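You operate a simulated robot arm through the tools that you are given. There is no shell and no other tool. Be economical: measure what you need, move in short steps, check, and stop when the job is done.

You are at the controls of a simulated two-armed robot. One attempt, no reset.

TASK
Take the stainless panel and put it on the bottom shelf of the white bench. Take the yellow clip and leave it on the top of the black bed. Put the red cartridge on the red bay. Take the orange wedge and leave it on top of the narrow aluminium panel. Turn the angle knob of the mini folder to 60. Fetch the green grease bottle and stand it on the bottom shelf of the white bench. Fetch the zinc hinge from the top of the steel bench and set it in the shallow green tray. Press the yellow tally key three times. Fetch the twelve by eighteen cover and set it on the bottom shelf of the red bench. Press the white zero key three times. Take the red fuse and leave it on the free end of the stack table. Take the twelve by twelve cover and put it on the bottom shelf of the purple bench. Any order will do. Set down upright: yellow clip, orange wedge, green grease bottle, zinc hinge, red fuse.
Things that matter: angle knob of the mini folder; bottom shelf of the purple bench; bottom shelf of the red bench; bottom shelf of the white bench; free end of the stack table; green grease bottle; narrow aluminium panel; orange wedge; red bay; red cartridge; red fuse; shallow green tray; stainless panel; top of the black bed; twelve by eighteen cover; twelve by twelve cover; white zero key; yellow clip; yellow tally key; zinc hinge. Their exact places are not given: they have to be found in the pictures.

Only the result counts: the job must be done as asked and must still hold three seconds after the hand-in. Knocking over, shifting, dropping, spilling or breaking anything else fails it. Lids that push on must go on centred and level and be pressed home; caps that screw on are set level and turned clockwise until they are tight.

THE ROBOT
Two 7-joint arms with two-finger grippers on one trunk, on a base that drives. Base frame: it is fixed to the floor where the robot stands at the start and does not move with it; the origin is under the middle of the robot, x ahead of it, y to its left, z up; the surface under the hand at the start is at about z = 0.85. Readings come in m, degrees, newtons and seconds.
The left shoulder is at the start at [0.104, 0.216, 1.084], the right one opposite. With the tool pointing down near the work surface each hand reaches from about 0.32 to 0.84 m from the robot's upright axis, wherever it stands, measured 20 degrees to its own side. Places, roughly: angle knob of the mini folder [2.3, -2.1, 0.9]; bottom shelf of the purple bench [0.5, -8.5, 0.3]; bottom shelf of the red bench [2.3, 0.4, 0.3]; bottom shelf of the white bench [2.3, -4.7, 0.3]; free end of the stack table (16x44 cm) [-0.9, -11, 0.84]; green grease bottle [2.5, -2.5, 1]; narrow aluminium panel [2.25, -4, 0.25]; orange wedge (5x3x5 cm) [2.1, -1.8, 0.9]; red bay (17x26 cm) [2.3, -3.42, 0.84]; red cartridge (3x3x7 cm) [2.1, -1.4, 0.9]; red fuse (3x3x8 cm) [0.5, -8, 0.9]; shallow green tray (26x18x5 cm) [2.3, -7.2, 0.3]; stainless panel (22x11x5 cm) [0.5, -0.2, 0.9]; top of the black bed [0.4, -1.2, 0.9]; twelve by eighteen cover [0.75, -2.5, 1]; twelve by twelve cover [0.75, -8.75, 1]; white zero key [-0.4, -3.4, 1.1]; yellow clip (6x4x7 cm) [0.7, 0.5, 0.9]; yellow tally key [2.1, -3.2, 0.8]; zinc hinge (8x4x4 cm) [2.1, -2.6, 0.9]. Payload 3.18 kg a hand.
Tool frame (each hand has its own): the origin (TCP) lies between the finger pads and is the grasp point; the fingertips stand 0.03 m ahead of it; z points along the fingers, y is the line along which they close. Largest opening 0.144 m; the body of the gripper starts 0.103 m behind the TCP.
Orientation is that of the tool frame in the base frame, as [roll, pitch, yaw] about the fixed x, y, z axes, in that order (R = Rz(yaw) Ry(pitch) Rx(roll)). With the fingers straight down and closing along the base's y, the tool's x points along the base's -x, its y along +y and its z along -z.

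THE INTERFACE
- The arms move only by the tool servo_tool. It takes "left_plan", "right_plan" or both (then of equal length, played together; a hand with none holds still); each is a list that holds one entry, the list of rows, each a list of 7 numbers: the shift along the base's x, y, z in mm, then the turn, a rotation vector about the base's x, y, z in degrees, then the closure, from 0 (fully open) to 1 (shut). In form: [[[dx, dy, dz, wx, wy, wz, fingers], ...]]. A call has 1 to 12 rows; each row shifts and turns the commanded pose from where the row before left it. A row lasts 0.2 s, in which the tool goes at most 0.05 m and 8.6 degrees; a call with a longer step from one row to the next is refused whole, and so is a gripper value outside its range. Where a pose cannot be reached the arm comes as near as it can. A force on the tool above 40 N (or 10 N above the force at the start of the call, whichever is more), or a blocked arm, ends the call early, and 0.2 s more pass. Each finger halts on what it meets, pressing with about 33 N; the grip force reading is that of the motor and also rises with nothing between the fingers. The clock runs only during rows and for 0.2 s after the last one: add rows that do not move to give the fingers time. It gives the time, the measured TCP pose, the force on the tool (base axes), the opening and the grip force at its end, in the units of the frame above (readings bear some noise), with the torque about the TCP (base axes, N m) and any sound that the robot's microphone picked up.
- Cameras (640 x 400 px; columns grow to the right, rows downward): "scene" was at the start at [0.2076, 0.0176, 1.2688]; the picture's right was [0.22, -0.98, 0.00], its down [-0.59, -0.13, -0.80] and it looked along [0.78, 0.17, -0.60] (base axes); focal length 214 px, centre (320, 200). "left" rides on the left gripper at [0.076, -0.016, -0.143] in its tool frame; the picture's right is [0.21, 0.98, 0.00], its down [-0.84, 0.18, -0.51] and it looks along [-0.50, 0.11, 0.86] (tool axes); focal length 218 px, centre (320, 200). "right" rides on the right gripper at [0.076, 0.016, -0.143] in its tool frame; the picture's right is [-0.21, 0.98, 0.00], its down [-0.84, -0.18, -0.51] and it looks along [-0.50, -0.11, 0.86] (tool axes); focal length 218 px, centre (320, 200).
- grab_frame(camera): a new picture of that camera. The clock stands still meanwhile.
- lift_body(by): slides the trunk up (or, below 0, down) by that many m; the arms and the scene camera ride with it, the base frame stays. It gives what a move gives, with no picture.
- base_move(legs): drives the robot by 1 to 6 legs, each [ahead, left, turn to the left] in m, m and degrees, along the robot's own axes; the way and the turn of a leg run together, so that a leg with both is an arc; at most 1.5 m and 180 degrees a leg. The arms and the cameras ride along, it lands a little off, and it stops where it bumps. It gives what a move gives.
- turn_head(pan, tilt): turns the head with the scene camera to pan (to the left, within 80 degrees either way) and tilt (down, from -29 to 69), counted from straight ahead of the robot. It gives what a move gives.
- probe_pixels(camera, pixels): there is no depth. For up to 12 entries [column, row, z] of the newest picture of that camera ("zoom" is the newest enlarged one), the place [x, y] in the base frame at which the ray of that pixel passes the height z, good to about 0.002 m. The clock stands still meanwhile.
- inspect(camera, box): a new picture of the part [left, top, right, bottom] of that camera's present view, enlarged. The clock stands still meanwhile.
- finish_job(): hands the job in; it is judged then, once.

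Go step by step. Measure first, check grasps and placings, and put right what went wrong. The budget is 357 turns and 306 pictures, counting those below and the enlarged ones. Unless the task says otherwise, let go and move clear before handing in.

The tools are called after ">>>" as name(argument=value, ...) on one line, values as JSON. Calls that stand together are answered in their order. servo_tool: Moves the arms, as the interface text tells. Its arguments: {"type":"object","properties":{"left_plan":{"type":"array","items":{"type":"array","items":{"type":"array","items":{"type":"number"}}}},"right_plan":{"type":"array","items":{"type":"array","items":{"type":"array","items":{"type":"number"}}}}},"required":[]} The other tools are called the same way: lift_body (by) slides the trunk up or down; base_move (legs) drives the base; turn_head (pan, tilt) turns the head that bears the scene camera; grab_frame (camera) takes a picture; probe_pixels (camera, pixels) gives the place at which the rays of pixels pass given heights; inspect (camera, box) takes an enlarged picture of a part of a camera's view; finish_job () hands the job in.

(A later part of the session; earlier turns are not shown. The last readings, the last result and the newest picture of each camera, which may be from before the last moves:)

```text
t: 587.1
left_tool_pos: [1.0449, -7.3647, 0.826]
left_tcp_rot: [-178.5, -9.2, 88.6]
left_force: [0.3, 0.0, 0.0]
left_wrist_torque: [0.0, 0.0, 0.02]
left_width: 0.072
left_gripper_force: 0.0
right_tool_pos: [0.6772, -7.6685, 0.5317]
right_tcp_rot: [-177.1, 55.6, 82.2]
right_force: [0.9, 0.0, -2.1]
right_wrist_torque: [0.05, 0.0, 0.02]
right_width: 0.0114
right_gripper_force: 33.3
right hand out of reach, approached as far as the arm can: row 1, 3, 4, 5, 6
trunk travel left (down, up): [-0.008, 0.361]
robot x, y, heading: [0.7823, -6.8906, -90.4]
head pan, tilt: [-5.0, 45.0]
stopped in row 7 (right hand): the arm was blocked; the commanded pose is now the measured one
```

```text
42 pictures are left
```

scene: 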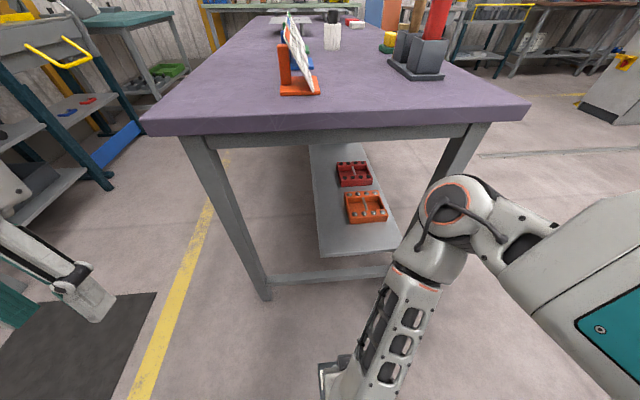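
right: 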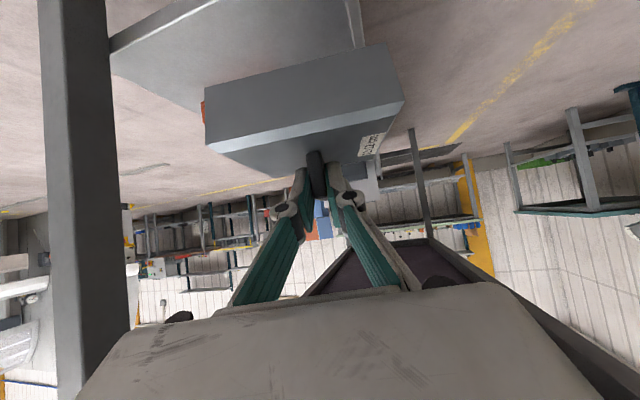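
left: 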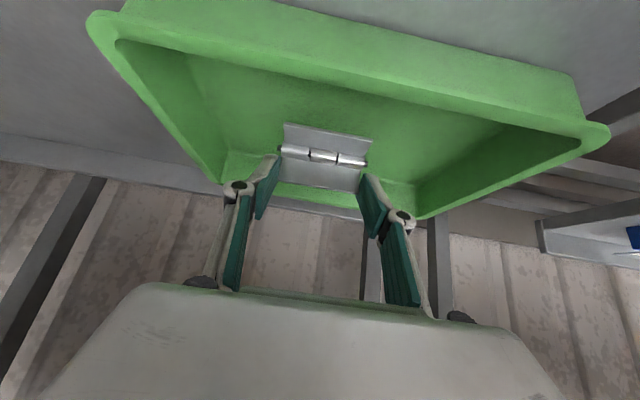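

I'll reach further forward and down from here, where the flatter hand pose fits better.

>>> base_move(legs=[[0.03, 0, 0]])

>>> servo_tool(right_plan=[[[-5, -20, -20, 0, 0, 0, 1], [-5, -15, -20, 0, 0, 0, 1], [-5, -15, -20, 0, 0, 0, 1], [-5, -10, -20, 0, 0, 0, 1], [0, 0, -20, 0, 0, 0, 1], [0, 0, 0, 0, 0, 0, 1]]])

>>> grab_frame(camera="right")

```text
t: 587.9
left_tool_pos: [1.0446, -7.3934, 0.8247]
left_tcp_rot: [-178.4, -9.2, 88.5]
left_force: [0.4, -0.6, 0.8]
left_wrist_torque: [0.01, -0.01, -0.04]
left_width: 0.0719
left_gripper_force: 0.0
right_tool_pos: [0.6776, -7.6976, 0.5317]
right_tcp_rot: [-177.1, 55.5, 82.1]
right_force: [0.1, -0.2, -2.0]
right_wrist_torque: [0.02, -0.05, -0.03]
right_width: 0.0117
right_gripper_force: 33.3
trunk travel left (down, up): [-0.008, 0.361]
robot x, y, heading: [0.7824, -6.9193, -90.3]
head pan, tilt: [-5.0, 45.0]
```

```text
t: 589.3
left_tool_pos: [1.0456, -7.3939, 0.8253]
left_tcp_rot: [-178.5, -9.2, 88.5]
left_force: [0.4, -0.2, -0.1]
left_wrist_torque: [0.03, -0.01, -0.03]
left_width: 0.0723
left_gripper_force: 0.1
right_tool_pos: [0.681, -7.7764, 0.4481]
right_tcp_rot: [-176.8, 55.1, 82.1]
right_force: [0.0, 0.1, -2.5]
right_wrist_torque: [0.02, -0.01, -0.03]
right_width: 0.0115
right_gripper_force: 32.7
right hand out of reach, approached as far as the arm can: row 1, 2, 3, 4, 5
trunk travel left (down, up): [-0.008, 0.361]
robot x, y, heading: [0.7844, -6.9197, -90.3]
head pan, tilt: [-5.0, 45.0]
```

```text
41 pictures are left
```

right: 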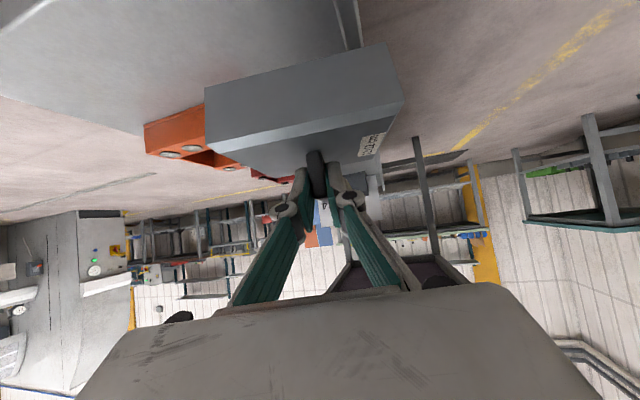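

Slightly too far toward the shelf's edge. I'll shift the base right 0.035 m and keep lowering.

>>> base_move(legs=[[0, -0.04, 0]])

>>> servo_tool(right_plan=[[[0, 0, -20, 0, 0, 0, 1], [0, 0, -20, 0, 0, 0, 1], [0, 0, 0, 0, 0, 0, 1]]])

>>> servo_tool(right_plan=[[[0, 0, -15, 0, 0, 0, 1], [0, 0, -5, 0, 0, 0, 1], [0, 0, 0, 0, 0, 0, 1]]])

```text
t: 590.3
left_tool_pos: [1.0044, -7.3942, 0.8263]
left_tcp_rot: [-178.5, -9.2, 88.5]
left_force: [-0.5, -0.1, -0.3]
left_wrist_torque: [0.02, 0.01, 0.0]
left_width: 0.0721
left_gripper_force: 0.1
right_tool_pos: [0.6419, -7.7767, 0.4486]
right_tcp_rot: [-176.9, 55.1, 82.0]
right_force: [0.3, -0.3, -1.3]
right_wrist_torque: [0.01, -0.01, 0.0]
right_width: 0.0116
right_gripper_force: 33.0
trunk travel left (down, up): [-0.008, 0.361]
robot x, y, heading: [0.7434, -6.9191, -90.4]
head pan, tilt: [-5.0, 45.0]
```

```text
t: 591.1
left_tool_pos: [1.0054, -7.3931, 0.8256]
left_tcp_rot: [-178.5, -9.2, 88.4]
left_force: [-1.2, 0.1, -0.8]
left_wrist_torque: [0.01, -0.02, -0.02]
left_width: 0.0719
left_gripper_force: 0.0
right_tool_pos: [0.6445, -7.7811, 0.4088]
right_tcp_rot: [-176.6, 54.7, 81.9]
right_force: [-0.5, 2.2, -2.0]
right_wrist_torque: [0.12, -0.01, -0.06]
right_width: 0.0113
right_gripper_force: 32.3
right hand out of reach, approached as far as the arm can: row 2
trunk travel left (down, up): [-0.008, 0.361]
robot x, y, heading: [0.7443, -6.9196, -90.6]
head pan, tilt: [-5.0, 45.0]
```

```text
t: 591.9
left_tool_pos: [1.005, -7.3939, 0.8254]
left_tcp_rot: [-178.4, -9.1, 88.4]
left_force: [1.2, 0.3, -0.1]
left_wrist_torque: [-0.06, -0.03, 0.0]
left_width: 0.0722
left_gripper_force: 0.1
right_tool_pos: [0.6476, -7.7826, 0.389]
right_tcp_rot: [-176.5, 54.7, 82.1]
right_force: [0.0, 0.0, -2.4]
right_wrist_torque: [0.01, -0.01, -0.03]
right_width: 0.0114
right_gripper_force: 33.5
right hand out of reach, approached as far as the arm can: row 2
trunk travel left (down, up): [-0.008, 0.361]
robot x, y, heading: [0.7413, -6.917, -90.3]
head pan, tilt: [-5.0, 45.0]
```

>>> servo_tool(right_plan=[[[2, 15, 3, -0.3, -2.3, 3.3, 1], [0, 0, 0, 0, 0, 0, 1]]])

>>> inspect(camera="scene", box=[260, 130, 460, 290])

>>> grab_frame(camera="right")

```text
t: 592.5
left_tool_pos: [1.0039, -7.3947, 0.8263]
left_tcp_rot: [-178.6, -9.1, 88.6]
left_force: [0.0, 1.0, 0.8]
left_wrist_torque: [0.01, 0.03, 0.0]
left_width: 0.0722
left_gripper_force: 0.1
right_tool_pos: [0.6581, -7.7919, 0.3999]
right_tcp_rot: [-179.9, 54.4, 81.8]
right_force: [-18.0, -6.3, -0.6]
right_wrist_torque: [-0.27, 1.01, 0.31]
right_width: 0.0133
right_gripper_force: 33.4
right hand out of reach, approached as far as the arm can: row 1
trunk travel left (down, up): [-0.008, 0.361]
robot x, y, heading: [0.7411, -6.9199, -90.4]
head pan, tilt: [-5.0, 45.0]
```

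```text
2.50 times, centred on (360, 210) of scene
```

zoom: 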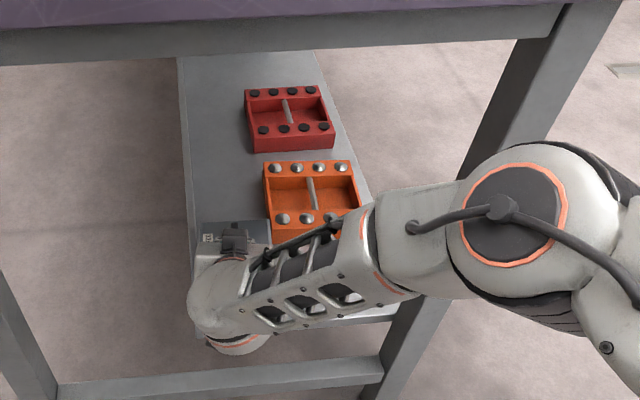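

```text
39 pictures are left
```

right: 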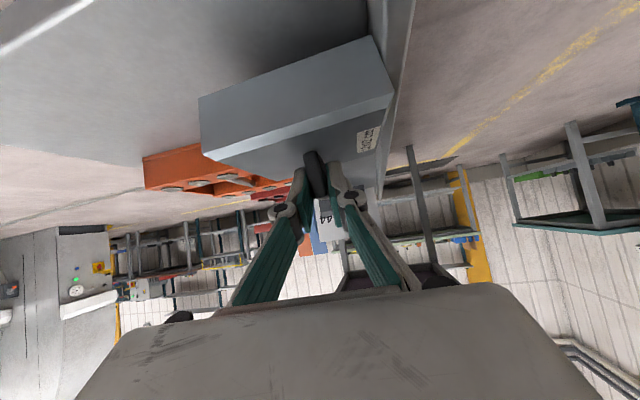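

The cover's side touches the lip on the shelf's long edge (x≈0.72). I'll raise 15 mm and shift the base right 0.04 m.

>>> servo_tool(right_plan=[[[-8, 5, 15, 0, 0, 0, 1], [0, 0, 10, 0, 0, 0, 1], [0, 0, 0, 0, 0, 0, 1]]])

>>> base_move(legs=[[-0.015, -0.045, 0]])

>>> grab_frame(camera="right")

```text
t: 593.3
left_tool_pos: [1.005, -7.3931, 0.8261]
left_tcp_rot: [-178.5, -9.2, 88.5]
left_force: [0.3, -1.1, -0.2]
left_wrist_torque: [0.02, 0.01, -0.01]
left_width: 0.072
left_gripper_force: 0.0
right_tool_pos: [0.667, -7.7942, 0.4241]
right_tcp_rot: [179.2, 54.8, 82.0]
right_force: [0.2, -0.1, -2.8]
right_wrist_torque: [0.02, -0.01, 0.02]
right_width: 0.0116
right_gripper_force: 32.6
right hand out of reach, approached as far as the arm can: row 1
trunk travel left (down, up): [-0.008, 0.361]
robot x, y, heading: [0.7442, -6.9192, -90.6]
head pan, tilt: [-5.0, 45.0]
```

```text
t: 594.4
left_tool_pos: [0.9606, -7.3774, 0.8259]
left_tcp_rot: [-178.5, -9.1, 88.5]
left_force: [0.5, -0.3, 0.1]
left_wrist_torque: [-0.01, -0.01, 0.05]
left_width: 0.0721
left_gripper_force: 0.0
right_tool_pos: [0.6201, -7.7793, 0.4253]
right_tcp_rot: [179.3, 54.8, 82.0]
right_force: [0.6, 1.0, -0.7]
right_wrist_torque: [0.04, -0.01, 0.0]
right_width: 0.0114
right_gripper_force: 33.2
trunk travel left (down, up): [-0.008, 0.361]
robot x, y, heading: [0.6967, -6.9039, -90.5]
head pan, tilt: [-5.0, 45.0]
```

```text
38 pictures are left
```

right: 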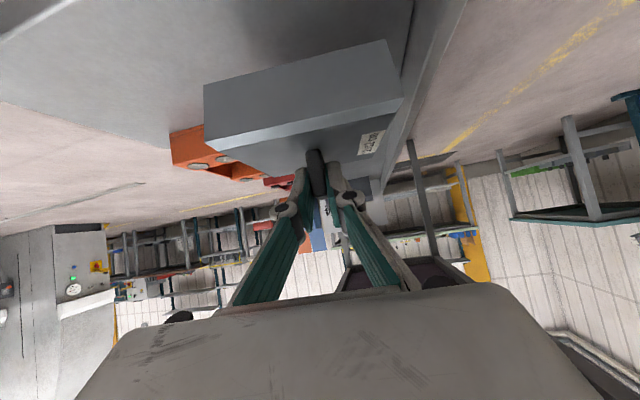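

Level again. The orange box ends at y≈−7.85, so I'll back up 30 mm and then lower.

>>> base_move(legs=[[-0.03, 0.008, 0]])

>>> servo_tool(right_plan=[[[0, 0, -15, 0, 0, 0, 1], [0, 0, -12, 0, 0, 0, 1], [0, 0, 0, 0, 0, 0, 1]]])

>>> servo_tool(right_plan=[[[0, 0, -8, 0, 0, 0, 1], [0, 0, 0, 0, 0, 0, 1]]])

>>> grab_frame(camera="right")

```text
t: 595.3
left_tool_pos: [0.9667, -7.349, 0.8265]
left_tcp_rot: [-178.5, -9.1, 88.5]
left_force: [-0.4, 0.3, 0.5]
left_wrist_torque: [0.02, 0.01, -0.01]
left_width: 0.072
left_gripper_force: 0.0
right_tool_pos: [0.6285, -7.75, 0.4249]
right_tcp_rot: [179.3, 54.8, 82.0]
right_force: [0.9, 0.3, -2.3]
right_wrist_torque: [0.05, 0.01, -0.02]
right_width: 0.0116
right_gripper_force: 32.8
trunk travel left (down, up): [-0.008, 0.361]
robot x, y, heading: [0.7036, -6.8767, -90.3]
head pan, tilt: [-5.0, 45.0]
```

```text
t: 596.1
left_tool_pos: [0.9683, -7.3481, 0.8249]
left_tcp_rot: [-178.5, -9.2, 88.5]
left_force: [-0.5, 1.0, 1.0]
left_wrist_torque: [0.01, -0.03, 0.02]
left_width: 0.072
left_gripper_force: 0.1
right_tool_pos: [0.6293, -7.7512, 0.3976]
right_tcp_rot: [179.6, 54.6, 82.1]
right_force: [-0.6, -0.5, -2.3]
right_wrist_torque: [0.06, 0.03, -0.03]
right_width: 0.0115
right_gripper_force: 33.4
trunk travel left (down, up): [-0.008, 0.361]
robot x, y, heading: [0.7053, -6.8743, -90.4]
head pan, tilt: [-5.0, 45.0]
```

```text
t: 596.7
left_tool_pos: [0.9677, -7.3483, 0.8258]
left_tcp_rot: [-178.5, -9.1, 88.5]
left_force: [-0.1, 1.3, -0.7]
left_wrist_torque: [0.02, 0.01, 0.01]
left_width: 0.0721
left_gripper_force: 0.2
right_tool_pos: [0.6295, -7.75, 0.3889]
right_tcp_rot: [179.7, 54.5, 82.1]
right_force: [-0.1, 0.8, -1.3]
right_wrist_torque: [0.05, -0.02, 0.0]
right_width: 0.0116
right_gripper_force: 33.1
trunk travel left (down, up): [-0.008, 0.361]
robot x, y, heading: [0.7057, -6.87, -90.3]
head pan, tilt: [-5.0, 45.0]
```

```text
37 pictures are left
```

right: 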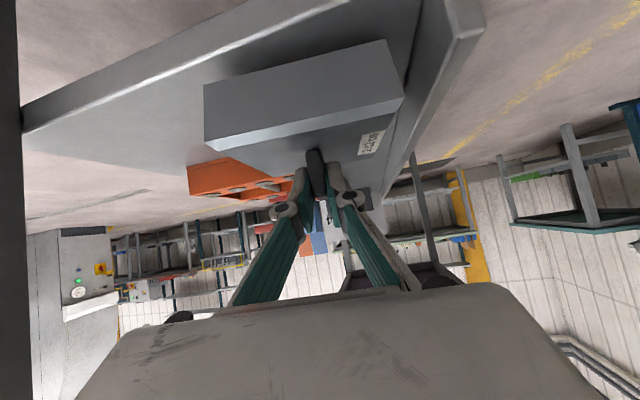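

The cover is between the lip, the box and the shelf's end. Continuing down.

>>> servo_tool(right_plan=[[[0, 0, -5, 0, 0, 0, 1], [0, 0, -4, 0, 0, 0, 1], [0, 0, 0, 0, 0, 0, 1]]])

>>> servo_tool(right_plan=[[[0, 0, -4, 0, 0, 0, 1], [0, 0, 0, 0, 0, 0, 1]]])

>>> servo_tool(right_plan=[[[0, 0, -4, 0, 0, 0, 1], [0, 0, 0, 0, 0, 0, 1]]])

```text
t: 597.5
left_tool_pos: [0.9677, -7.349, 0.8257]
left_tcp_rot: [-178.5, -9.1, 88.5]
left_force: [0.3, -0.4, -0.6]
left_wrist_torque: [0.02, 0.04, 0.02]
left_width: 0.0721
left_gripper_force: 0.0
right_tool_pos: [0.629, -7.7498, 0.3803]
right_tcp_rot: [179.6, 54.4, 82.0]
right_force: [-0.4, -0.2, -2.1]
right_wrist_torque: [0.05, -0.02, -0.01]
right_width: 0.0117
right_gripper_force: 32.9
trunk travel left (down, up): [-0.008, 0.361]
robot x, y, heading: [0.7055, -6.874, -90.7]
head pan, tilt: [-5.0, 45.0]
```

```text
t: 598.1
left_tool_pos: [0.9684, -7.3488, 0.8263]
left_tcp_rot: [-178.5, -9.2, 88.5]
left_force: [0.3, -0.3, 0.8]
left_wrist_torque: [-0.02, -0.05, -0.02]
left_width: 0.0719
left_gripper_force: 0.1
right_tool_pos: [0.6309, -7.7513, 0.3769]
right_tcp_rot: [179.7, 54.5, 82.1]
right_force: [0.2, -0.8, -0.9]
right_wrist_torque: [-0.06, 0.02, 0.05]
right_width: 0.0112
right_gripper_force: 33.5
trunk travel left (down, up): [-0.008, 0.361]
robot x, y, heading: [0.7028, -6.8818, -90.4]
head pan, tilt: [-5.0, 45.0]
```

```text
t: 598.7
left_tool_pos: [0.9682, -7.3478, 0.8265]
left_tcp_rot: [-178.4, -9.0, 88.5]
left_force: [0.5, 0.3, -0.1]
left_wrist_torque: [0.04, -0.03, 0.0]
left_width: 0.0721
left_gripper_force: 0.0
right_tool_pos: [0.6297, -7.752, 0.3765]
right_tcp_rot: [179.6, 54.8, 82.1]
right_force: [0.7, 2.5, 13.0]
right_wrist_torque: [-0.84, 0.13, 0.01]
right_width: 0.0115
right_gripper_force: 32.8
trunk travel left (down, up): [-0.008, 0.361]
robot x, y, heading: [0.7081, -6.8744, -90.3]
head pan, tilt: [-5.0, 45.0]
```

Contact. One more small step, then open and retreat along the tool axis.

>>> servo_tool(right_plan=[[[0, 0, -2, 0, 0, 0, 1], [0, 0, 0, 0, 0, 0, 1], [0, 0, 0, 0, 0, 0, 0.75], [0, 0, 0, 0, 0, 0, 0.6], [0, 0, 0, 0, 0, 0, 0.55], [0, 10, 12, 0, 0, 0, 0.55], [0, 25, 18, 0, 0, 0, 0.55], [0, 25, 18, 0, 0, 0, 0.55]]])

>>> grab_frame(camera="right")

```text
t: 600.5
left_tool_pos: [0.9664, -7.3478, 0.8259]
left_tcp_rot: [-178.6, -9.1, 88.5]
left_force: [-0.4, 0.4, 0.4]
left_wrist_torque: [-0.02, 0.0, 0.0]
left_width: 0.072
left_gripper_force: 0.1
right_tool_pos: [0.6523, -7.7166, 0.4272]
right_tcp_rot: [179.7, 54.3, 82.1]
right_force: [0.0, 0.5, 0.0]
right_wrist_torque: [-0.05, 0.02, -0.01]
right_width: 0.0647
right_gripper_force: 0.0
right hand out of reach, approached as far as the arm can: row 6, 7, 8
trunk travel left (down, up): [-0.008, 0.361]
robot x, y, heading: [0.7042, -6.8735, -90.4]
head pan, tilt: [-5.0, 45.0]
```

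```text
36 pictures are left
```

right: 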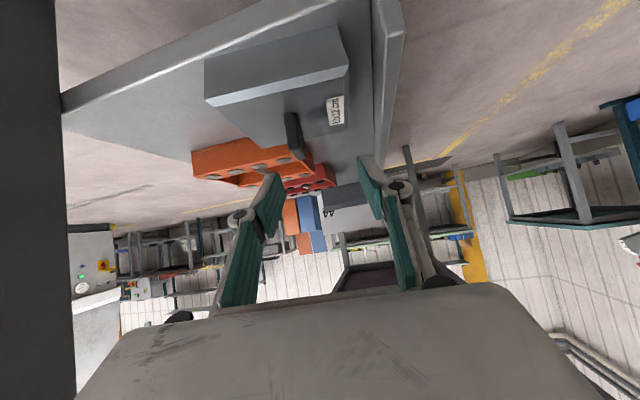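

>>> probe_pixels(camera="right", pixels=[[204, 62, 0.302], [335, 27, 0.302], [62, 97, 0.3], [300, 18, 0.3], [349, 68, 0.34], [206, 103, 0.34]])

>>> inspect(camera="right", box=[170, 0, 430, 190])

```text
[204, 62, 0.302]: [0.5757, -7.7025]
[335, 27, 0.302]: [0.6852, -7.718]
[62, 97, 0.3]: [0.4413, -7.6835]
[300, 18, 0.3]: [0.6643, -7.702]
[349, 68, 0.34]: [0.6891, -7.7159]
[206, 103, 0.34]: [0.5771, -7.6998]
```

```text
2.11 times, centred on (300, 95) of right
```

zoom: 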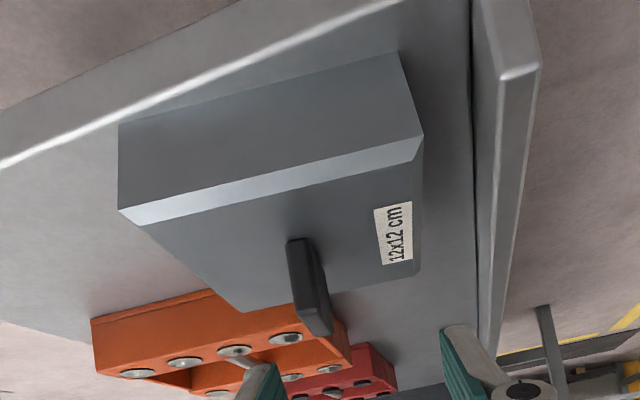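

The cover is flat on the shelf. I'll back out, raise, and look for the fuse.

>>> base_move(legs=[[-0.3, 0, 0]])

>>> servo_tool(right_plan=[[[0, 20, 30, 8, 0, 0, 0.5], [0, 20, 30, 8, 0, 2, 0.5], [0, 20, 35, 8, 0, 2, 0.5], [0, 20, 40, 8, 0, 2, 0.5], [0, 20, 40, 8, 0, 2, 0.5], [0, 0, 40, 8, 0, 0, 0.5], [0, 0, 40, 6, 0, 0, 0.5], [0, 0, 40, 0, 0, 0, 0.5]]], left_plan=[[[0, 0, 20, -4, 0, 0, 0.5], [0, 0, 20, -5, 0, 0, 0.5], [0, 0, 10, 0, 0, 0, 0.5], [0, 0, 0, 0, 0, 0, 0.5], [0, 0, 0, 0, 0, 0, 0.5], [0, 0, 0, 0, 0, 0, 0.5], [0, 0, 0, 0, 0, 0, 0.5], [0, 0, 0, 0, 0, 0, 0.5]]])

>>> lift_body(by=0.3)

>>> turn_head(pan=-5, tilt=30)

>>> grab_frame(camera="scene")

```text
t: 602.5
left_tool_pos: [0.9702, -7.0454, 0.8259]
left_tcp_rot: [-178.5, -9.2, 88.5]
left_force: [0.0, -0.1, 0.0]
left_wrist_torque: [0.01, -0.02, -0.01]
left_width: 0.0718
left_gripper_force: 0.1
right_tool_pos: [0.6546, -7.4134, 0.4266]
right_tcp_rot: [179.7, 54.3, 82.2]
right_force: [-0.1, -0.1, -0.3]
right_wrist_torque: [0.0, 0.01, -0.01]
right_width: 0.0648
right_gripper_force: 0.0
trunk travel left (down, up): [-0.008, 0.361]
robot x, y, heading: [0.711, -6.5716, -90.7]
head pan, tilt: [-5.0, 45.0]
```

```text
t: 604.3
left_tool_pos: [0.976, -7.0493, 0.8655]
left_tcp_rot: [-178.7, -0.2, 88.7]
left_force: [0.0, -0.1, 1.1]
left_wrist_torque: [-0.02, 0.01, 0.01]
left_width: 0.0721
left_gripper_force: 0.1
left hand out of reach, approached as far as the arm can: row 1, 3
right_tool_pos: [0.6531, -7.3128, 0.7207]
right_tcp_rot: [-177.8, 0.4, 92.3]
right_force: [0.1, 0.0, 0.2]
right_wrist_torque: [-0.01, 0.02, -0.01]
right_width: 0.0721
right_gripper_force: 0.0
trunk travel left (down, up): [-0.008, 0.361]
robot x, y, heading: [0.707, -6.5697, -90.6]
head pan, tilt: [-5.0, 45.0]
```

```text
t: 607.3
left_tool_pos: [0.9763, -7.051, 1.1662]
left_tcp_rot: [-178.6, -0.2, 88.6]
left_force: [-0.7, 0.3, 0.1]
left_wrist_torque: [-0.03, -0.03, -0.02]
left_width: 0.0718
left_gripper_force: 0.0
right_tool_pos: [0.6547, -7.2703, 1.2634]
right_tcp_rot: [-176.7, 21.4, 92.4]
right_force: [0.5, -0.7, -0.3]
right_wrist_torque: [0.01, -0.01, -0.01]
right_width: 0.072
right_gripper_force: 0.0
trunk travel left (down, up): [-0.308, 0.061]
robot x, y, heading: [0.7073, -6.57, -90.4]
head pan, tilt: [-5.0, 45.0]
```

```text
t: 608.1
left_tool_pos: [0.9765, -7.0505, 1.1656]
left_tcp_rot: [-178.7, -0.1, 88.5]
left_force: [0.0, 0.8, -0.3]
left_wrist_torque: [-0.02, 0.0, -0.02]
left_width: 0.0719
left_gripper_force: 0.2
right_tool_pos: [0.6549, -7.2705, 1.2639]
right_tcp_rot: [-176.9, 21.4, 92.4]
right_force: [0.2, 0.1, -0.6]
right_wrist_torque: [0.01, 0.02, 0.03]
right_width: 0.0722
right_gripper_force: 0.1
trunk travel left (down, up): [-0.308, 0.061]
robot x, y, heading: [0.7076, -6.5697, -90.2]
head pan, tilt: [-5.0, 30.0]
```

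```text
34 pictures are left
```

scene: 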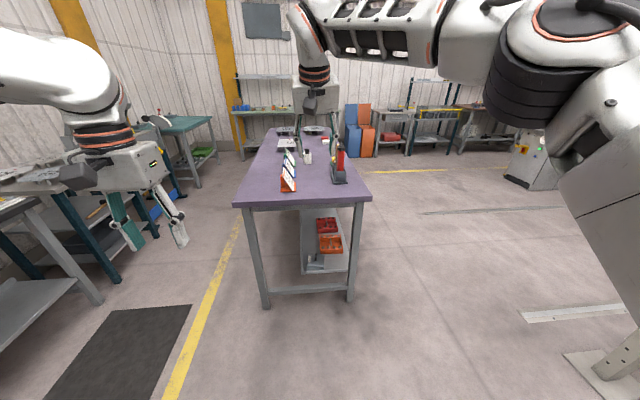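

>>> probe_pixels(camera="scene", pixels=[[590, 375, 0.0], [635, 350, 0.0], [530, 318, 0.0], [350, 300, 0.0], [371, 198, 0.9], [338, 182, 0.9], [508, 185, 0.0]])

>>> inspect(camera="scene", box=[270, 130, 390, 205])

```text
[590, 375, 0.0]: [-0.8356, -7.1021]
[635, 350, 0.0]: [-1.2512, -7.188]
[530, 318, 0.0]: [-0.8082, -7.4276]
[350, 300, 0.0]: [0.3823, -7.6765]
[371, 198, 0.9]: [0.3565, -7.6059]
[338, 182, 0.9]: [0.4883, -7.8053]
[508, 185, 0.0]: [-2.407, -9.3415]
```

```text
5.33 times, centred on (330, 168) of scene
```

zoom: 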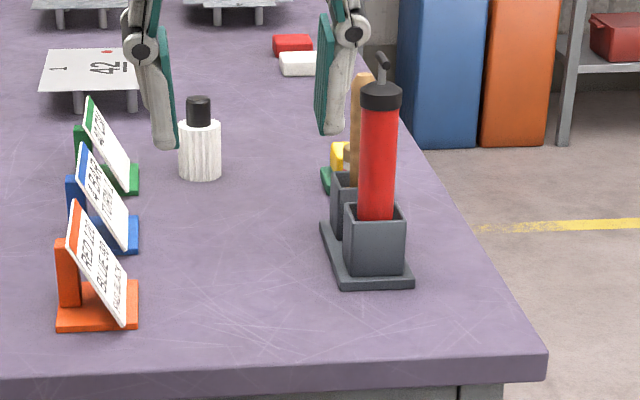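

The bench's west edge is at x≈0.36, and the fuse stands just behind the tool holder. I'll drive round to the west side, facing +x.

>>> base_move(legs=[[0, 0, 90], [-1.0, 0, 0], [0, -0.75, 0], [0, -0.8, 0]])

>>> turn_head(pan=0, tilt=35)

>>> grab_frame(camera="scene")

```text
t: 630.8
left_tool_pos: [0.1908, -7.8481, 1.1646]
left_tcp_rot: [-178.8, -0.3, 179.7]
left_force: [-0.2, -0.3, -0.1]
left_wrist_torque: [0.04, 0.02, 0.03]
left_width: 0.0719
left_gripper_force: 0.0
right_tool_pos: [0.417, -8.1652, 1.2646]
right_tcp_rot: [-176.8, 21.4, -176.4]
right_force: [-0.4, -1.2, 0.1]
right_wrist_torque: [0.0, 0.0, 0.02]
right_width: 0.0722
right_gripper_force: 0.2
trunk travel left (down, up): [-0.308, 0.061]
robot x, y, heading: [-0.2797, -8.1252, 0.7]
head pan, tilt: [-5.0, 30.0]
```

```text
t: 631.5
left_tool_pos: [0.1903, -7.8483, 1.1647]
left_tcp_rot: [-178.7, -0.2, 179.7]
left_force: [0.0, -0.1, -0.7]
left_wrist_torque: [0.01, 0.02, 0.01]
left_width: 0.072
left_gripper_force: 0.1
right_tool_pos: [0.4177, -8.1652, 1.2647]
right_tcp_rot: [-176.8, 21.3, -176.4]
right_force: [0.6, 0.7, -0.2]
right_wrist_torque: [0.0, -0.02, 0.01]
right_width: 0.0719
right_gripper_force: 0.0
trunk travel left (down, up): [-0.308, 0.061]
robot x, y, heading: [-0.2819, -8.1283, 1.1]
head pan, tilt: [0.0, 35.0]
```

```text
32 pictures are left
```

scene: 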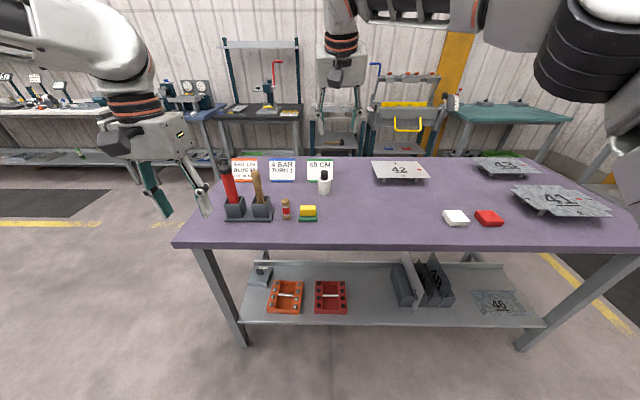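

>>> inspect(camera="scene", box=[210, 160, 350, 240])

>>> probe_pixels(camera="scene", pixels=[[286, 219, 0.9], [285, 200, 0.975], [272, 215, 0.9], [299, 220, 0.9], [318, 220, 0.9], [281, 218, 0.9], [291, 218, 0.9], [285, 241, 0.9]])

```text
4.57 times, centred on (280, 200) of scene
```

zoom: 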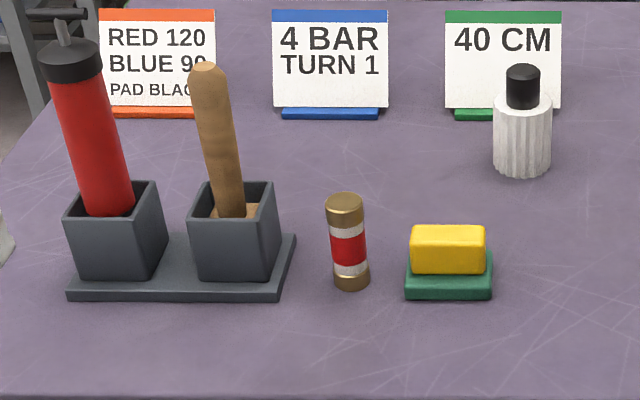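

```text
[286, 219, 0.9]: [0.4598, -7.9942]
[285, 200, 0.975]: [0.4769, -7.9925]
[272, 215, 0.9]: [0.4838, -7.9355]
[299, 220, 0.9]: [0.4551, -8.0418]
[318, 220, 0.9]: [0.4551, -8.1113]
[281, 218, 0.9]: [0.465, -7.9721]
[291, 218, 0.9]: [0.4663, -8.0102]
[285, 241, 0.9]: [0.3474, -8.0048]
```

The fuse is at (0.475, −7.993), z 0.90–0.98, with ≈3 cm gaps either side. I'll shift left so the right hand comes straight at it, tilted 40°.

>>> base_move(legs=[[0.03, 0.24, -1]])

>>> servo_tool(right_plan=[[[0, -25, 0, 0, -6.2, 0, 0.55], [0, -25, 0, 0, -6.2, 0, 0.62], [0, -15, -10, 0, -6.2, 0, 0.62], [0, 0, -30, 0, 0, 0, 0.62], [0, 0, -40, 0, 0, 0, 0.62], [0, 0, -40, 0, 0, 0, 0.62], [0, 0, 0, 0, 0, 0, 0.62]]])

>>> grab_frame(camera="right")

>>> inspect(camera="scene", box=[200, 130, 440, 280])

```text
t: 634.2
left_tool_pos: [0.2247, -7.6182, 1.1663]
left_tcp_rot: [-178.8, -0.2, 178.7]
left_force: [-0.8, 0.1, 0.5]
left_wrist_torque: [-0.02, -0.02, 0.02]
left_width: 0.0721
left_gripper_force: 0.1
right_tool_pos: [0.4463, -7.9386, 1.2648]
right_tcp_rot: [-176.9, 21.3, -177.5]
right_force: [0.6, 0.1, 0.5]
right_wrist_torque: [0.03, -0.01, 0.0]
right_width: 0.0719
right_gripper_force: 0.1
trunk travel left (down, up): [-0.308, 0.061]
robot x, y, heading: [-0.2538, -7.8872, -0.1]
head pan, tilt: [0.0, 35.0]
```

```text
t: 635.8
left_tool_pos: [0.2231, -7.6173, 1.1654]
left_tcp_rot: [-178.7, -0.2, 178.7]
left_force: [0.1, 0.6, 0.0]
left_wrist_torque: [0.04, 0.0, -0.02]
left_width: 0.0721
left_gripper_force: 0.1
right_tool_pos: [0.4446, -8.0049, 1.1448]
right_tcp_rot: [-175.8, 40.2, -176.9]
right_force: [0.6, 0.1, 0.0]
right_wrist_torque: [0.01, 0.01, 0.01]
right_width: 0.0546
right_gripper_force: 0.0
trunk travel left (down, up): [-0.308, 0.061]
robot x, y, heading: [-0.2525, -7.8892, -0.4]
head pan, tilt: [0.0, 35.0]
```

```text
30 pictures are left
```

right: 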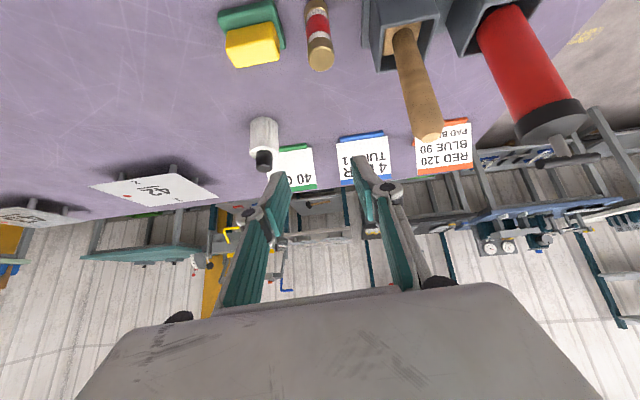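

```text
2.67 times, centred on (320, 205) of scene
```

zoom: 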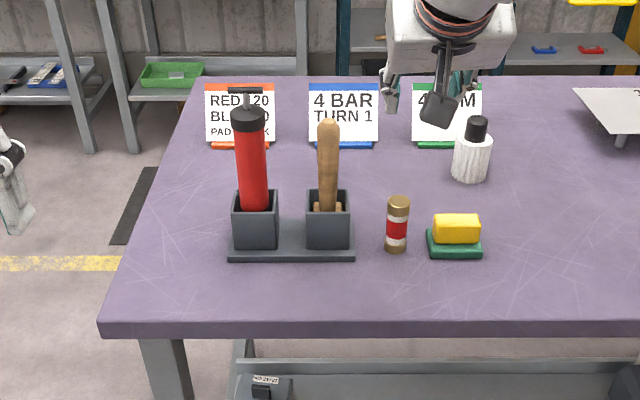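

>>> probe_pixels(camera="right", pixels=[[321, 60, 0.98], [321, 60, 0.97], [319, 20, 0.92], [428, 130, 1.05], [428, 130, 1.08]])

>>> probe_pixels(camera="zoom", pixels=[[398, 203, 0.98], [396, 247, 0.9], [329, 125, 1.05], [329, 125, 1.08]])

```text
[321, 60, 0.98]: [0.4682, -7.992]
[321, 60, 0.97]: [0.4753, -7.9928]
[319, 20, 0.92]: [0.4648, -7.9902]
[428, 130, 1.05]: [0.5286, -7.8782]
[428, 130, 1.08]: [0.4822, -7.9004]
```

```text
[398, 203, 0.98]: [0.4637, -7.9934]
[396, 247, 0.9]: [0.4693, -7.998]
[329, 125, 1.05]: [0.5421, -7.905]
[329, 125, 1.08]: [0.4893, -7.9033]
```

Fuse axis confirmed at (0.474, −7.993). Levelling the roll and descending astride it.

>>> servo_tool(right_plan=[[[13, 6, -20, 3.2, 0.2, 2.7, 0.6], [13, 6, -40, 0, 0, 0, 0.6], [0, 0, -40, 0, 0, 0, 0.6], [0, 0, -40, 0, 0, 0, 0.6], [0, 0, 0, 0, 0, 0, 0.6]]])

>>> grab_frame(camera="right")

```text
t: 637.0
left_tool_pos: [0.2239, -7.6168, 1.1668]
left_tcp_rot: [-178.8, -0.1, 178.7]
left_force: [0.3, -0.7, 0.0]
left_wrist_torque: [0.0, 0.02, 0.01]
left_width: 0.0719
left_gripper_force: 0.0
right_tool_pos: [0.4717, -7.9932, 1.006]
right_tcp_rot: [-179.9, 40.0, -177.1]
right_force: [0.3, -0.6, 0.0]
right_wrist_torque: [0.0, -0.05, 0.02]
right_width: 0.0579
right_gripper_force: 0.1
trunk travel left (down, up): [-0.308, 0.061]
robot x, y, heading: [-0.2533, -7.8885, -0.2]
head pan, tilt: [0.0, 35.0]
```

```text
28 pictures are left
```

right: 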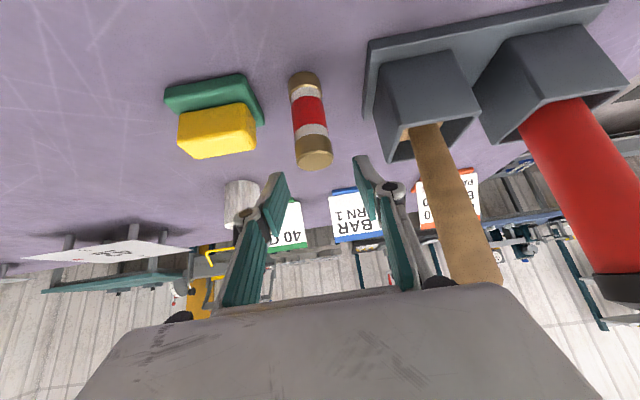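

Centred. Going down 52 mm and closing.

>>> servo_tool(right_plan=[[[0, 0, -25, 0, 0, 0, 0.6], [0, 0, -25, 0, 0, 0, 0.6], [0, 0, 0, 0, 0, 0, 0.75], [0, 0, 0, 0, 0, 0, 1], [0, 0, 0, 0, 0, 0, 1], [0, 0, 0, 0, 0, 0, 1]]])

>>> servo_tool(right_plan=[[[0, 0, 10, 0, 0, 0, 1], [0, 0, 40, 0, 0, 0, 1], [0, 0, 45, 0, 0, 0, 1], [0, 0, 45, 0, 0, 0, 1], [-20, -10, 40, 0, 0, 0, 1], [-30, -10, 20, 0, 0, 0, 1]]])

>>> grab_frame(camera="scene")

```text
t: 638.4
left_tool_pos: [0.2234, -7.6173, 1.1657]
left_tcp_rot: [-178.7, -0.2, 178.8]
left_force: [0.4, -0.8, -0.3]
left_wrist_torque: [0.02, -0.02, 0.02]
left_width: 0.0722
left_gripper_force: 0.1
right_tool_pos: [0.4709, -7.9926, 0.9551]
right_tcp_rot: [-179.9, 39.9, -176.9]
right_force: [-0.1, 0.3, -0.1]
right_wrist_torque: [0.04, 0.0, 0.0]
right_width: 0.0274
right_gripper_force: 33.1
trunk travel left (down, up): [-0.308, 0.061]
robot x, y, heading: [-0.2535, -7.8844, -0.2]
head pan, tilt: [0.0, 35.0]
```

```text
t: 639.8
left_tool_pos: [0.2233, -7.6184, 1.1663]
left_tcp_rot: [-178.8, -0.1, 178.7]
left_force: [0.1, -0.4, 0.2]
left_wrist_torque: [0.03, 0.01, -0.01]
left_width: 0.0718
left_gripper_force: 0.0
right_tool_pos: [0.4209, -8.0105, 1.1543]
right_tcp_rot: [-179.9, 39.9, -176.8]
right_force: [-0.7, -0.8, -0.5]
right_wrist_torque: [0.03, 0.02, 0.05]
right_width: 0.0276
right_gripper_force: 33.1
trunk travel left (down, up): [-0.308, 0.061]
robot x, y, heading: [-0.2538, -7.8835, -0.4]
head pan, tilt: [0.0, 35.0]
```

```text
27 pictures are left
```

scene: 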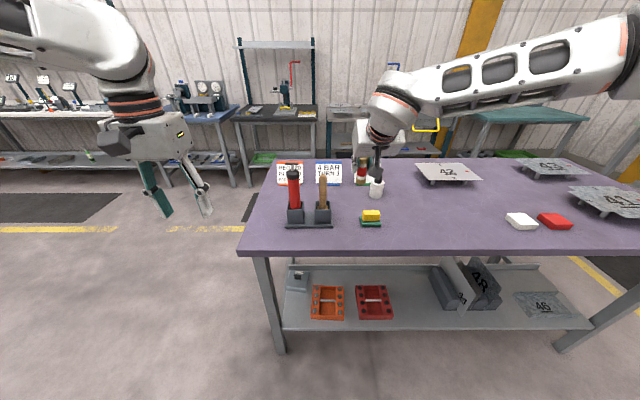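

The fuse is held. I'll tuck the hand in, turn right to face south and look for the stack table.

>>> servo_tool(right_plan=[[[-40, 0, 0, 0, 0, 0, 1], [-40, 0, 0, 0, 0, 0, 1], [-30, 0, 0, 0, 0, 0, 1]]])

>>> base_move(legs=[[-0.05, 0, 0], [0, 0, -90]])

>>> turn_head(pan=0, tilt=20)

>>> grab_frame(camera="scene")

```text
t: 640.6
left_tool_pos: [0.224, -7.6166, 1.1662]
left_tcp_rot: [-178.7, 0.0, 178.8]
left_force: [1.0, 0.4, 0.9]
left_wrist_torque: [-0.01, -0.01, 0.01]
left_width: 0.0719
left_gripper_force: 0.0
right_tool_pos: [0.311, -8.0117, 1.1545]
right_tcp_rot: [-180.0, 40.0, -177.0]
right_force: [0.0, -0.1, -0.6]
right_wrist_torque: [0.04, 0.0, 0.0]
right_width: 0.0277
right_gripper_force: 33.0
trunk travel left (down, up): [-0.308, 0.061]
robot x, y, heading: [-0.2526, -7.8881, -0.3]
head pan, tilt: [0.0, 35.0]
```

```text
t: 645.3
left_tool_pos: [-0.032, -8.3659, 1.165]
left_tcp_rot: [-178.8, -0.3, 89.0]
left_force: [0.5, -0.2, -0.3]
left_wrist_torque: [0.0, -0.04, -0.01]
left_width: 0.0719
left_gripper_force: 0.1
right_tool_pos: [-0.4262, -8.4562, 1.1543]
right_tcp_rot: [-179.9, 40.0, 93.3]
right_force: [-0.1, -0.6, -1.0]
right_wrist_torque: [0.02, -0.04, -0.02]
right_width: 0.0267
right_gripper_force: 33.0
trunk travel left (down, up): [-0.308, 0.061]
robot x, y, heading: [-0.3057, -7.8862, -90.1]
head pan, tilt: [0.0, 35.0]
```

```text
t: 646.1
left_tool_pos: [-0.0295, -8.3649, 1.1673]
left_tcp_rot: [-178.7, -0.3, 89.0]
left_force: [1.0, 0.4, -0.7]
left_wrist_torque: [-0.01, 0.0, 0.01]
left_width: 0.0719
left_gripper_force: 0.0
right_tool_pos: [-0.4257, -8.4553, 1.1527]
right_tcp_rot: [-179.9, 40.0, 93.3]
right_force: [0.0, 0.5, -0.5]
right_wrist_torque: [0.03, 0.0, 0.01]
right_width: 0.0269
right_gripper_force: 33.2
trunk travel left (down, up): [-0.308, 0.061]
robot x, y, heading: [-0.3037, -7.888, -89.8]
head pan, tilt: [0.0, 20.0]
```

```text
26 pictures are left
```

scene: 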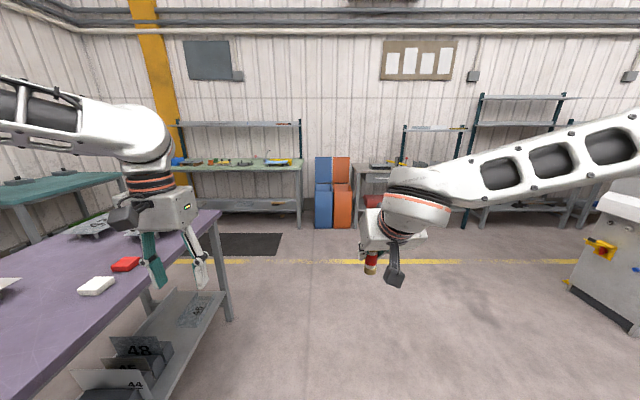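

>>> base_move(legs=[[1.4, 0.0, 0], [0.4, 0, 0]])

>>> turn_head(pan=-20, tilt=30)

>>> grab_frame(camera="scene")

```text
t: 655.2
left_tool_pos: [-0.0641, -10.1856, 1.1661]
left_tcp_rot: [-178.7, -0.1, 87.9]
left_force: [-0.5, 0.2, 0.4]
left_wrist_torque: [0.01, 0.0, -0.06]
left_width: 0.072
left_gripper_force: 0.1
right_tool_pos: [-0.4585, -10.2677, 1.1539]
right_tcp_rot: [-179.9, 40.0, 92.4]
right_force: [0.1, 0.7, 0.2]
right_wrist_torque: [0.01, 0.0, 0.0]
right_width: 0.0265
right_gripper_force: 32.7
trunk travel left (down, up): [-0.308, 0.061]
robot x, y, heading: [-0.3287, -9.6998, -91.3]
head pan, tilt: [0.0, 20.0]
```

```text
t: 656.0
left_tool_pos: [-0.0639, -10.1851, 1.1658]
left_tcp_rot: [-178.6, -0.1, 87.9]
left_force: [0.6, 0.7, -0.2]
left_wrist_torque: [0.0, 0.01, -0.04]
left_width: 0.0717
left_gripper_force: 0.0
right_tool_pos: [-0.4593, -10.2677, 1.1548]
right_tcp_rot: [-179.8, 40.0, 92.3]
right_force: [-0.1, -0.3, -0.7]
right_wrist_torque: [0.03, 0.0, -0.02]
right_width: 0.0263
right_gripper_force: 33.1
trunk travel left (down, up): [-0.308, 0.061]
robot x, y, heading: [-0.3293, -9.7041, -91.2]
head pan, tilt: [-20.0, 30.0]
```

```text
25 pictures are left
```

scene: 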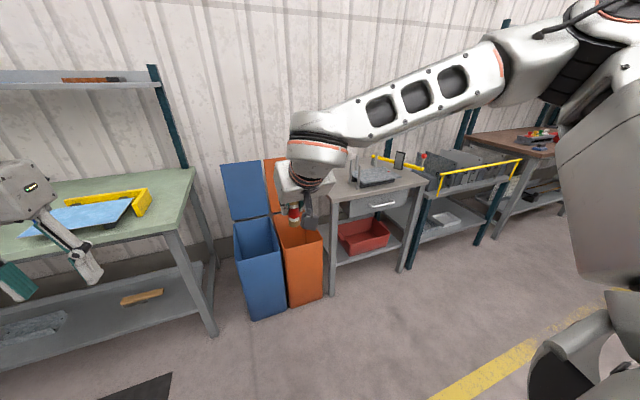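

>>> inspect(camera="scene", box=[280, 140, 460, 260])

>>> probe_pixels(camera="scene", pixels=[[330, 197, 0.84], [428, 180, 0.84], [400, 168, 0.84], [358, 185, 0.84], [340, 190, 0.84], [330, 292, 0.0], [408, 268, 0.0]])

```text
3.33 times, centred on (370, 200) of scene
```

zoom: 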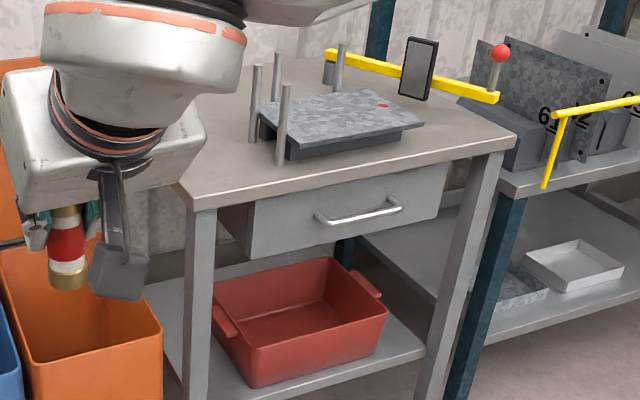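

```text
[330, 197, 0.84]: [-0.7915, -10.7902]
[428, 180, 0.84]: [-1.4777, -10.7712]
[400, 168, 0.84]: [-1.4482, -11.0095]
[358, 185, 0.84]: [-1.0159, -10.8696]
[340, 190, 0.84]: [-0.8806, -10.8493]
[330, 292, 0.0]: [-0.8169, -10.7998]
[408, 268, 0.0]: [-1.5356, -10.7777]
```

The stack table's free end is its east end: x −0.79 to −0.95, front y −10.78. I'll drive so the right hand reaches (−0.88, −10.95).

>>> base_move(legs=[[0.5, -0.43, 1.2]])

>>> turn_head(pan=-10, tilt=40)

>>> grab_frame(camera="scene")

>>> grab_frame(camera="right")

```text
t: 660.3
left_tool_pos: [-0.4758, -10.6798, 1.1653]
left_tcp_rot: [-178.9, -0.2, 89.5]
left_force: [-0.4, -0.1, 0.2]
left_wrist_torque: [0.0, -0.01, 0.01]
left_width: 0.0721
left_gripper_force: 0.0
right_tool_pos: [-0.8677, -10.7727, 1.1542]
right_tcp_rot: [-179.9, 40.1, 94.0]
right_force: [0.1, 0.7, -0.2]
right_wrist_torque: [0.0, -0.03, -0.01]
right_width: 0.0264
right_gripper_force: 32.9
trunk travel left (down, up): [-0.308, 0.061]
robot x, y, heading: [-0.7523, -10.2031, -89.6]
head pan, tilt: [-20.0, 30.0]
```

```text
t: 661.0
left_tool_pos: [-0.474, -10.6794, 1.1656]
left_tcp_rot: [-178.7, -0.1, 89.5]
left_force: [-0.4, -0.1, 0.6]
left_wrist_torque: [-0.03, -0.02, 0.0]
left_width: 0.0721
left_gripper_force: 0.0
right_tool_pos: [-0.8681, -10.7725, 1.1538]
right_tcp_rot: [-179.9, 40.0, 93.9]
right_force: [0.4, -0.3, -1.0]
right_wrist_torque: [-0.02, 0.01, 0.01]
right_width: 0.0268
right_gripper_force: 32.9
trunk travel left (down, up): [-0.308, 0.061]
robot x, y, heading: [-0.7516, -10.2062, -89.6]
head pan, tilt: [-10.0, 40.0]
```

```text
23 pictures are left
```

scene: 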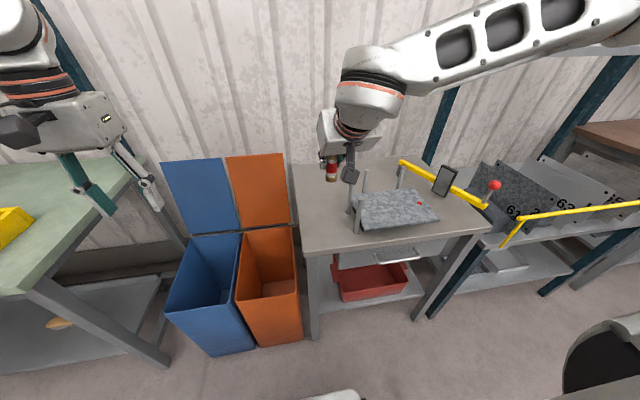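

```text
22 pictures are left
```

right: 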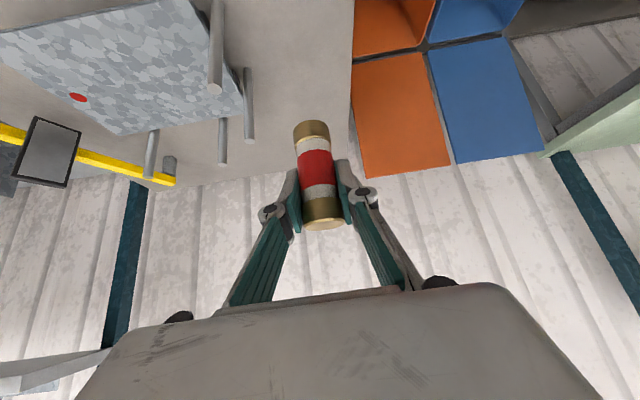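

>>> probe_pixels(camera="scene", pixels=[[302, 254, 0.84], [293, 166, 0.84], [352, 212, 0.84], [359, 232, 0.84], [325, 215, 0.84], [488, 228, 0.84], [366, 190, 0.85]])

>>> probe_pixels(camera="right", pixels=[[352, 60, 0.84], [300, 60, 0.84], [246, 70, 0.84], [215, 90, 0.84]])

```text
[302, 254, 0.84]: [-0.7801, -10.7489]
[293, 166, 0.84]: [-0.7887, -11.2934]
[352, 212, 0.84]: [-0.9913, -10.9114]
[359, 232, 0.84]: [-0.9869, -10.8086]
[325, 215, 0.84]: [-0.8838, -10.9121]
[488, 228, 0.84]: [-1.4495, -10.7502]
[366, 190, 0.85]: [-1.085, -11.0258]
```

```text
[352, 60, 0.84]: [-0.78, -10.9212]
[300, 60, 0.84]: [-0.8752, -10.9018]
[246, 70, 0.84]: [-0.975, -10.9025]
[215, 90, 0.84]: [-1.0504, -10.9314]
```

The free strip is x −0.78 to −0.97. I'll move the fuse over (−0.875, −10.93) and lower.

>>> servo_tool(right_plan=[[[-3, -40, 0, 0, 0, -2, 1], [-4, -40, 0, 0, 0, -2, 1], [0, -40, 0, 0, 0, 0, 1], [0, -38, -20, 0, 0, 0, 1], [0, 0, -45, 0, 0, 0, 1], [0, 0, -45, 0, 0, 0, 1], [0, 0, -45, 0, 0, 0, 1], [0, 0, -40, 0, 0, 0, 1], [0, 0, -30, 0, 0, 0, 1], [0, 0, 0, 0, 0, 0, 1]]])

>>> grab_frame(camera="right")

```text
t: 663.2
left_tool_pos: [-0.4753, -10.6768, 1.166]
left_tcp_rot: [-178.6, -0.1, 89.5]
left_force: [-0.8, 0.2, 0.5]
left_wrist_torque: [0.0, -0.02, 0.0]
left_width: 0.072
left_gripper_force: 0.0
right_tool_pos: [-0.8749, -10.9295, 0.9287]
right_tcp_rot: [-179.9, 40.0, 89.9]
right_force: [0.4, -0.4, -0.8]
right_wrist_torque: [-0.01, -0.02, 0.01]
right_width: 0.0269
right_gripper_force: 32.8
trunk travel left (down, up): [-0.308, 0.061]
robot x, y, heading: [-0.7482, -10.2039, -89.3]
head pan, tilt: [-10.0, 40.0]
```

```text
21 pictures are left
```

right: 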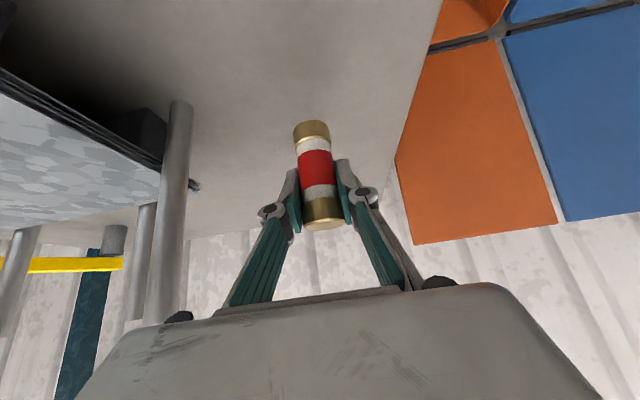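

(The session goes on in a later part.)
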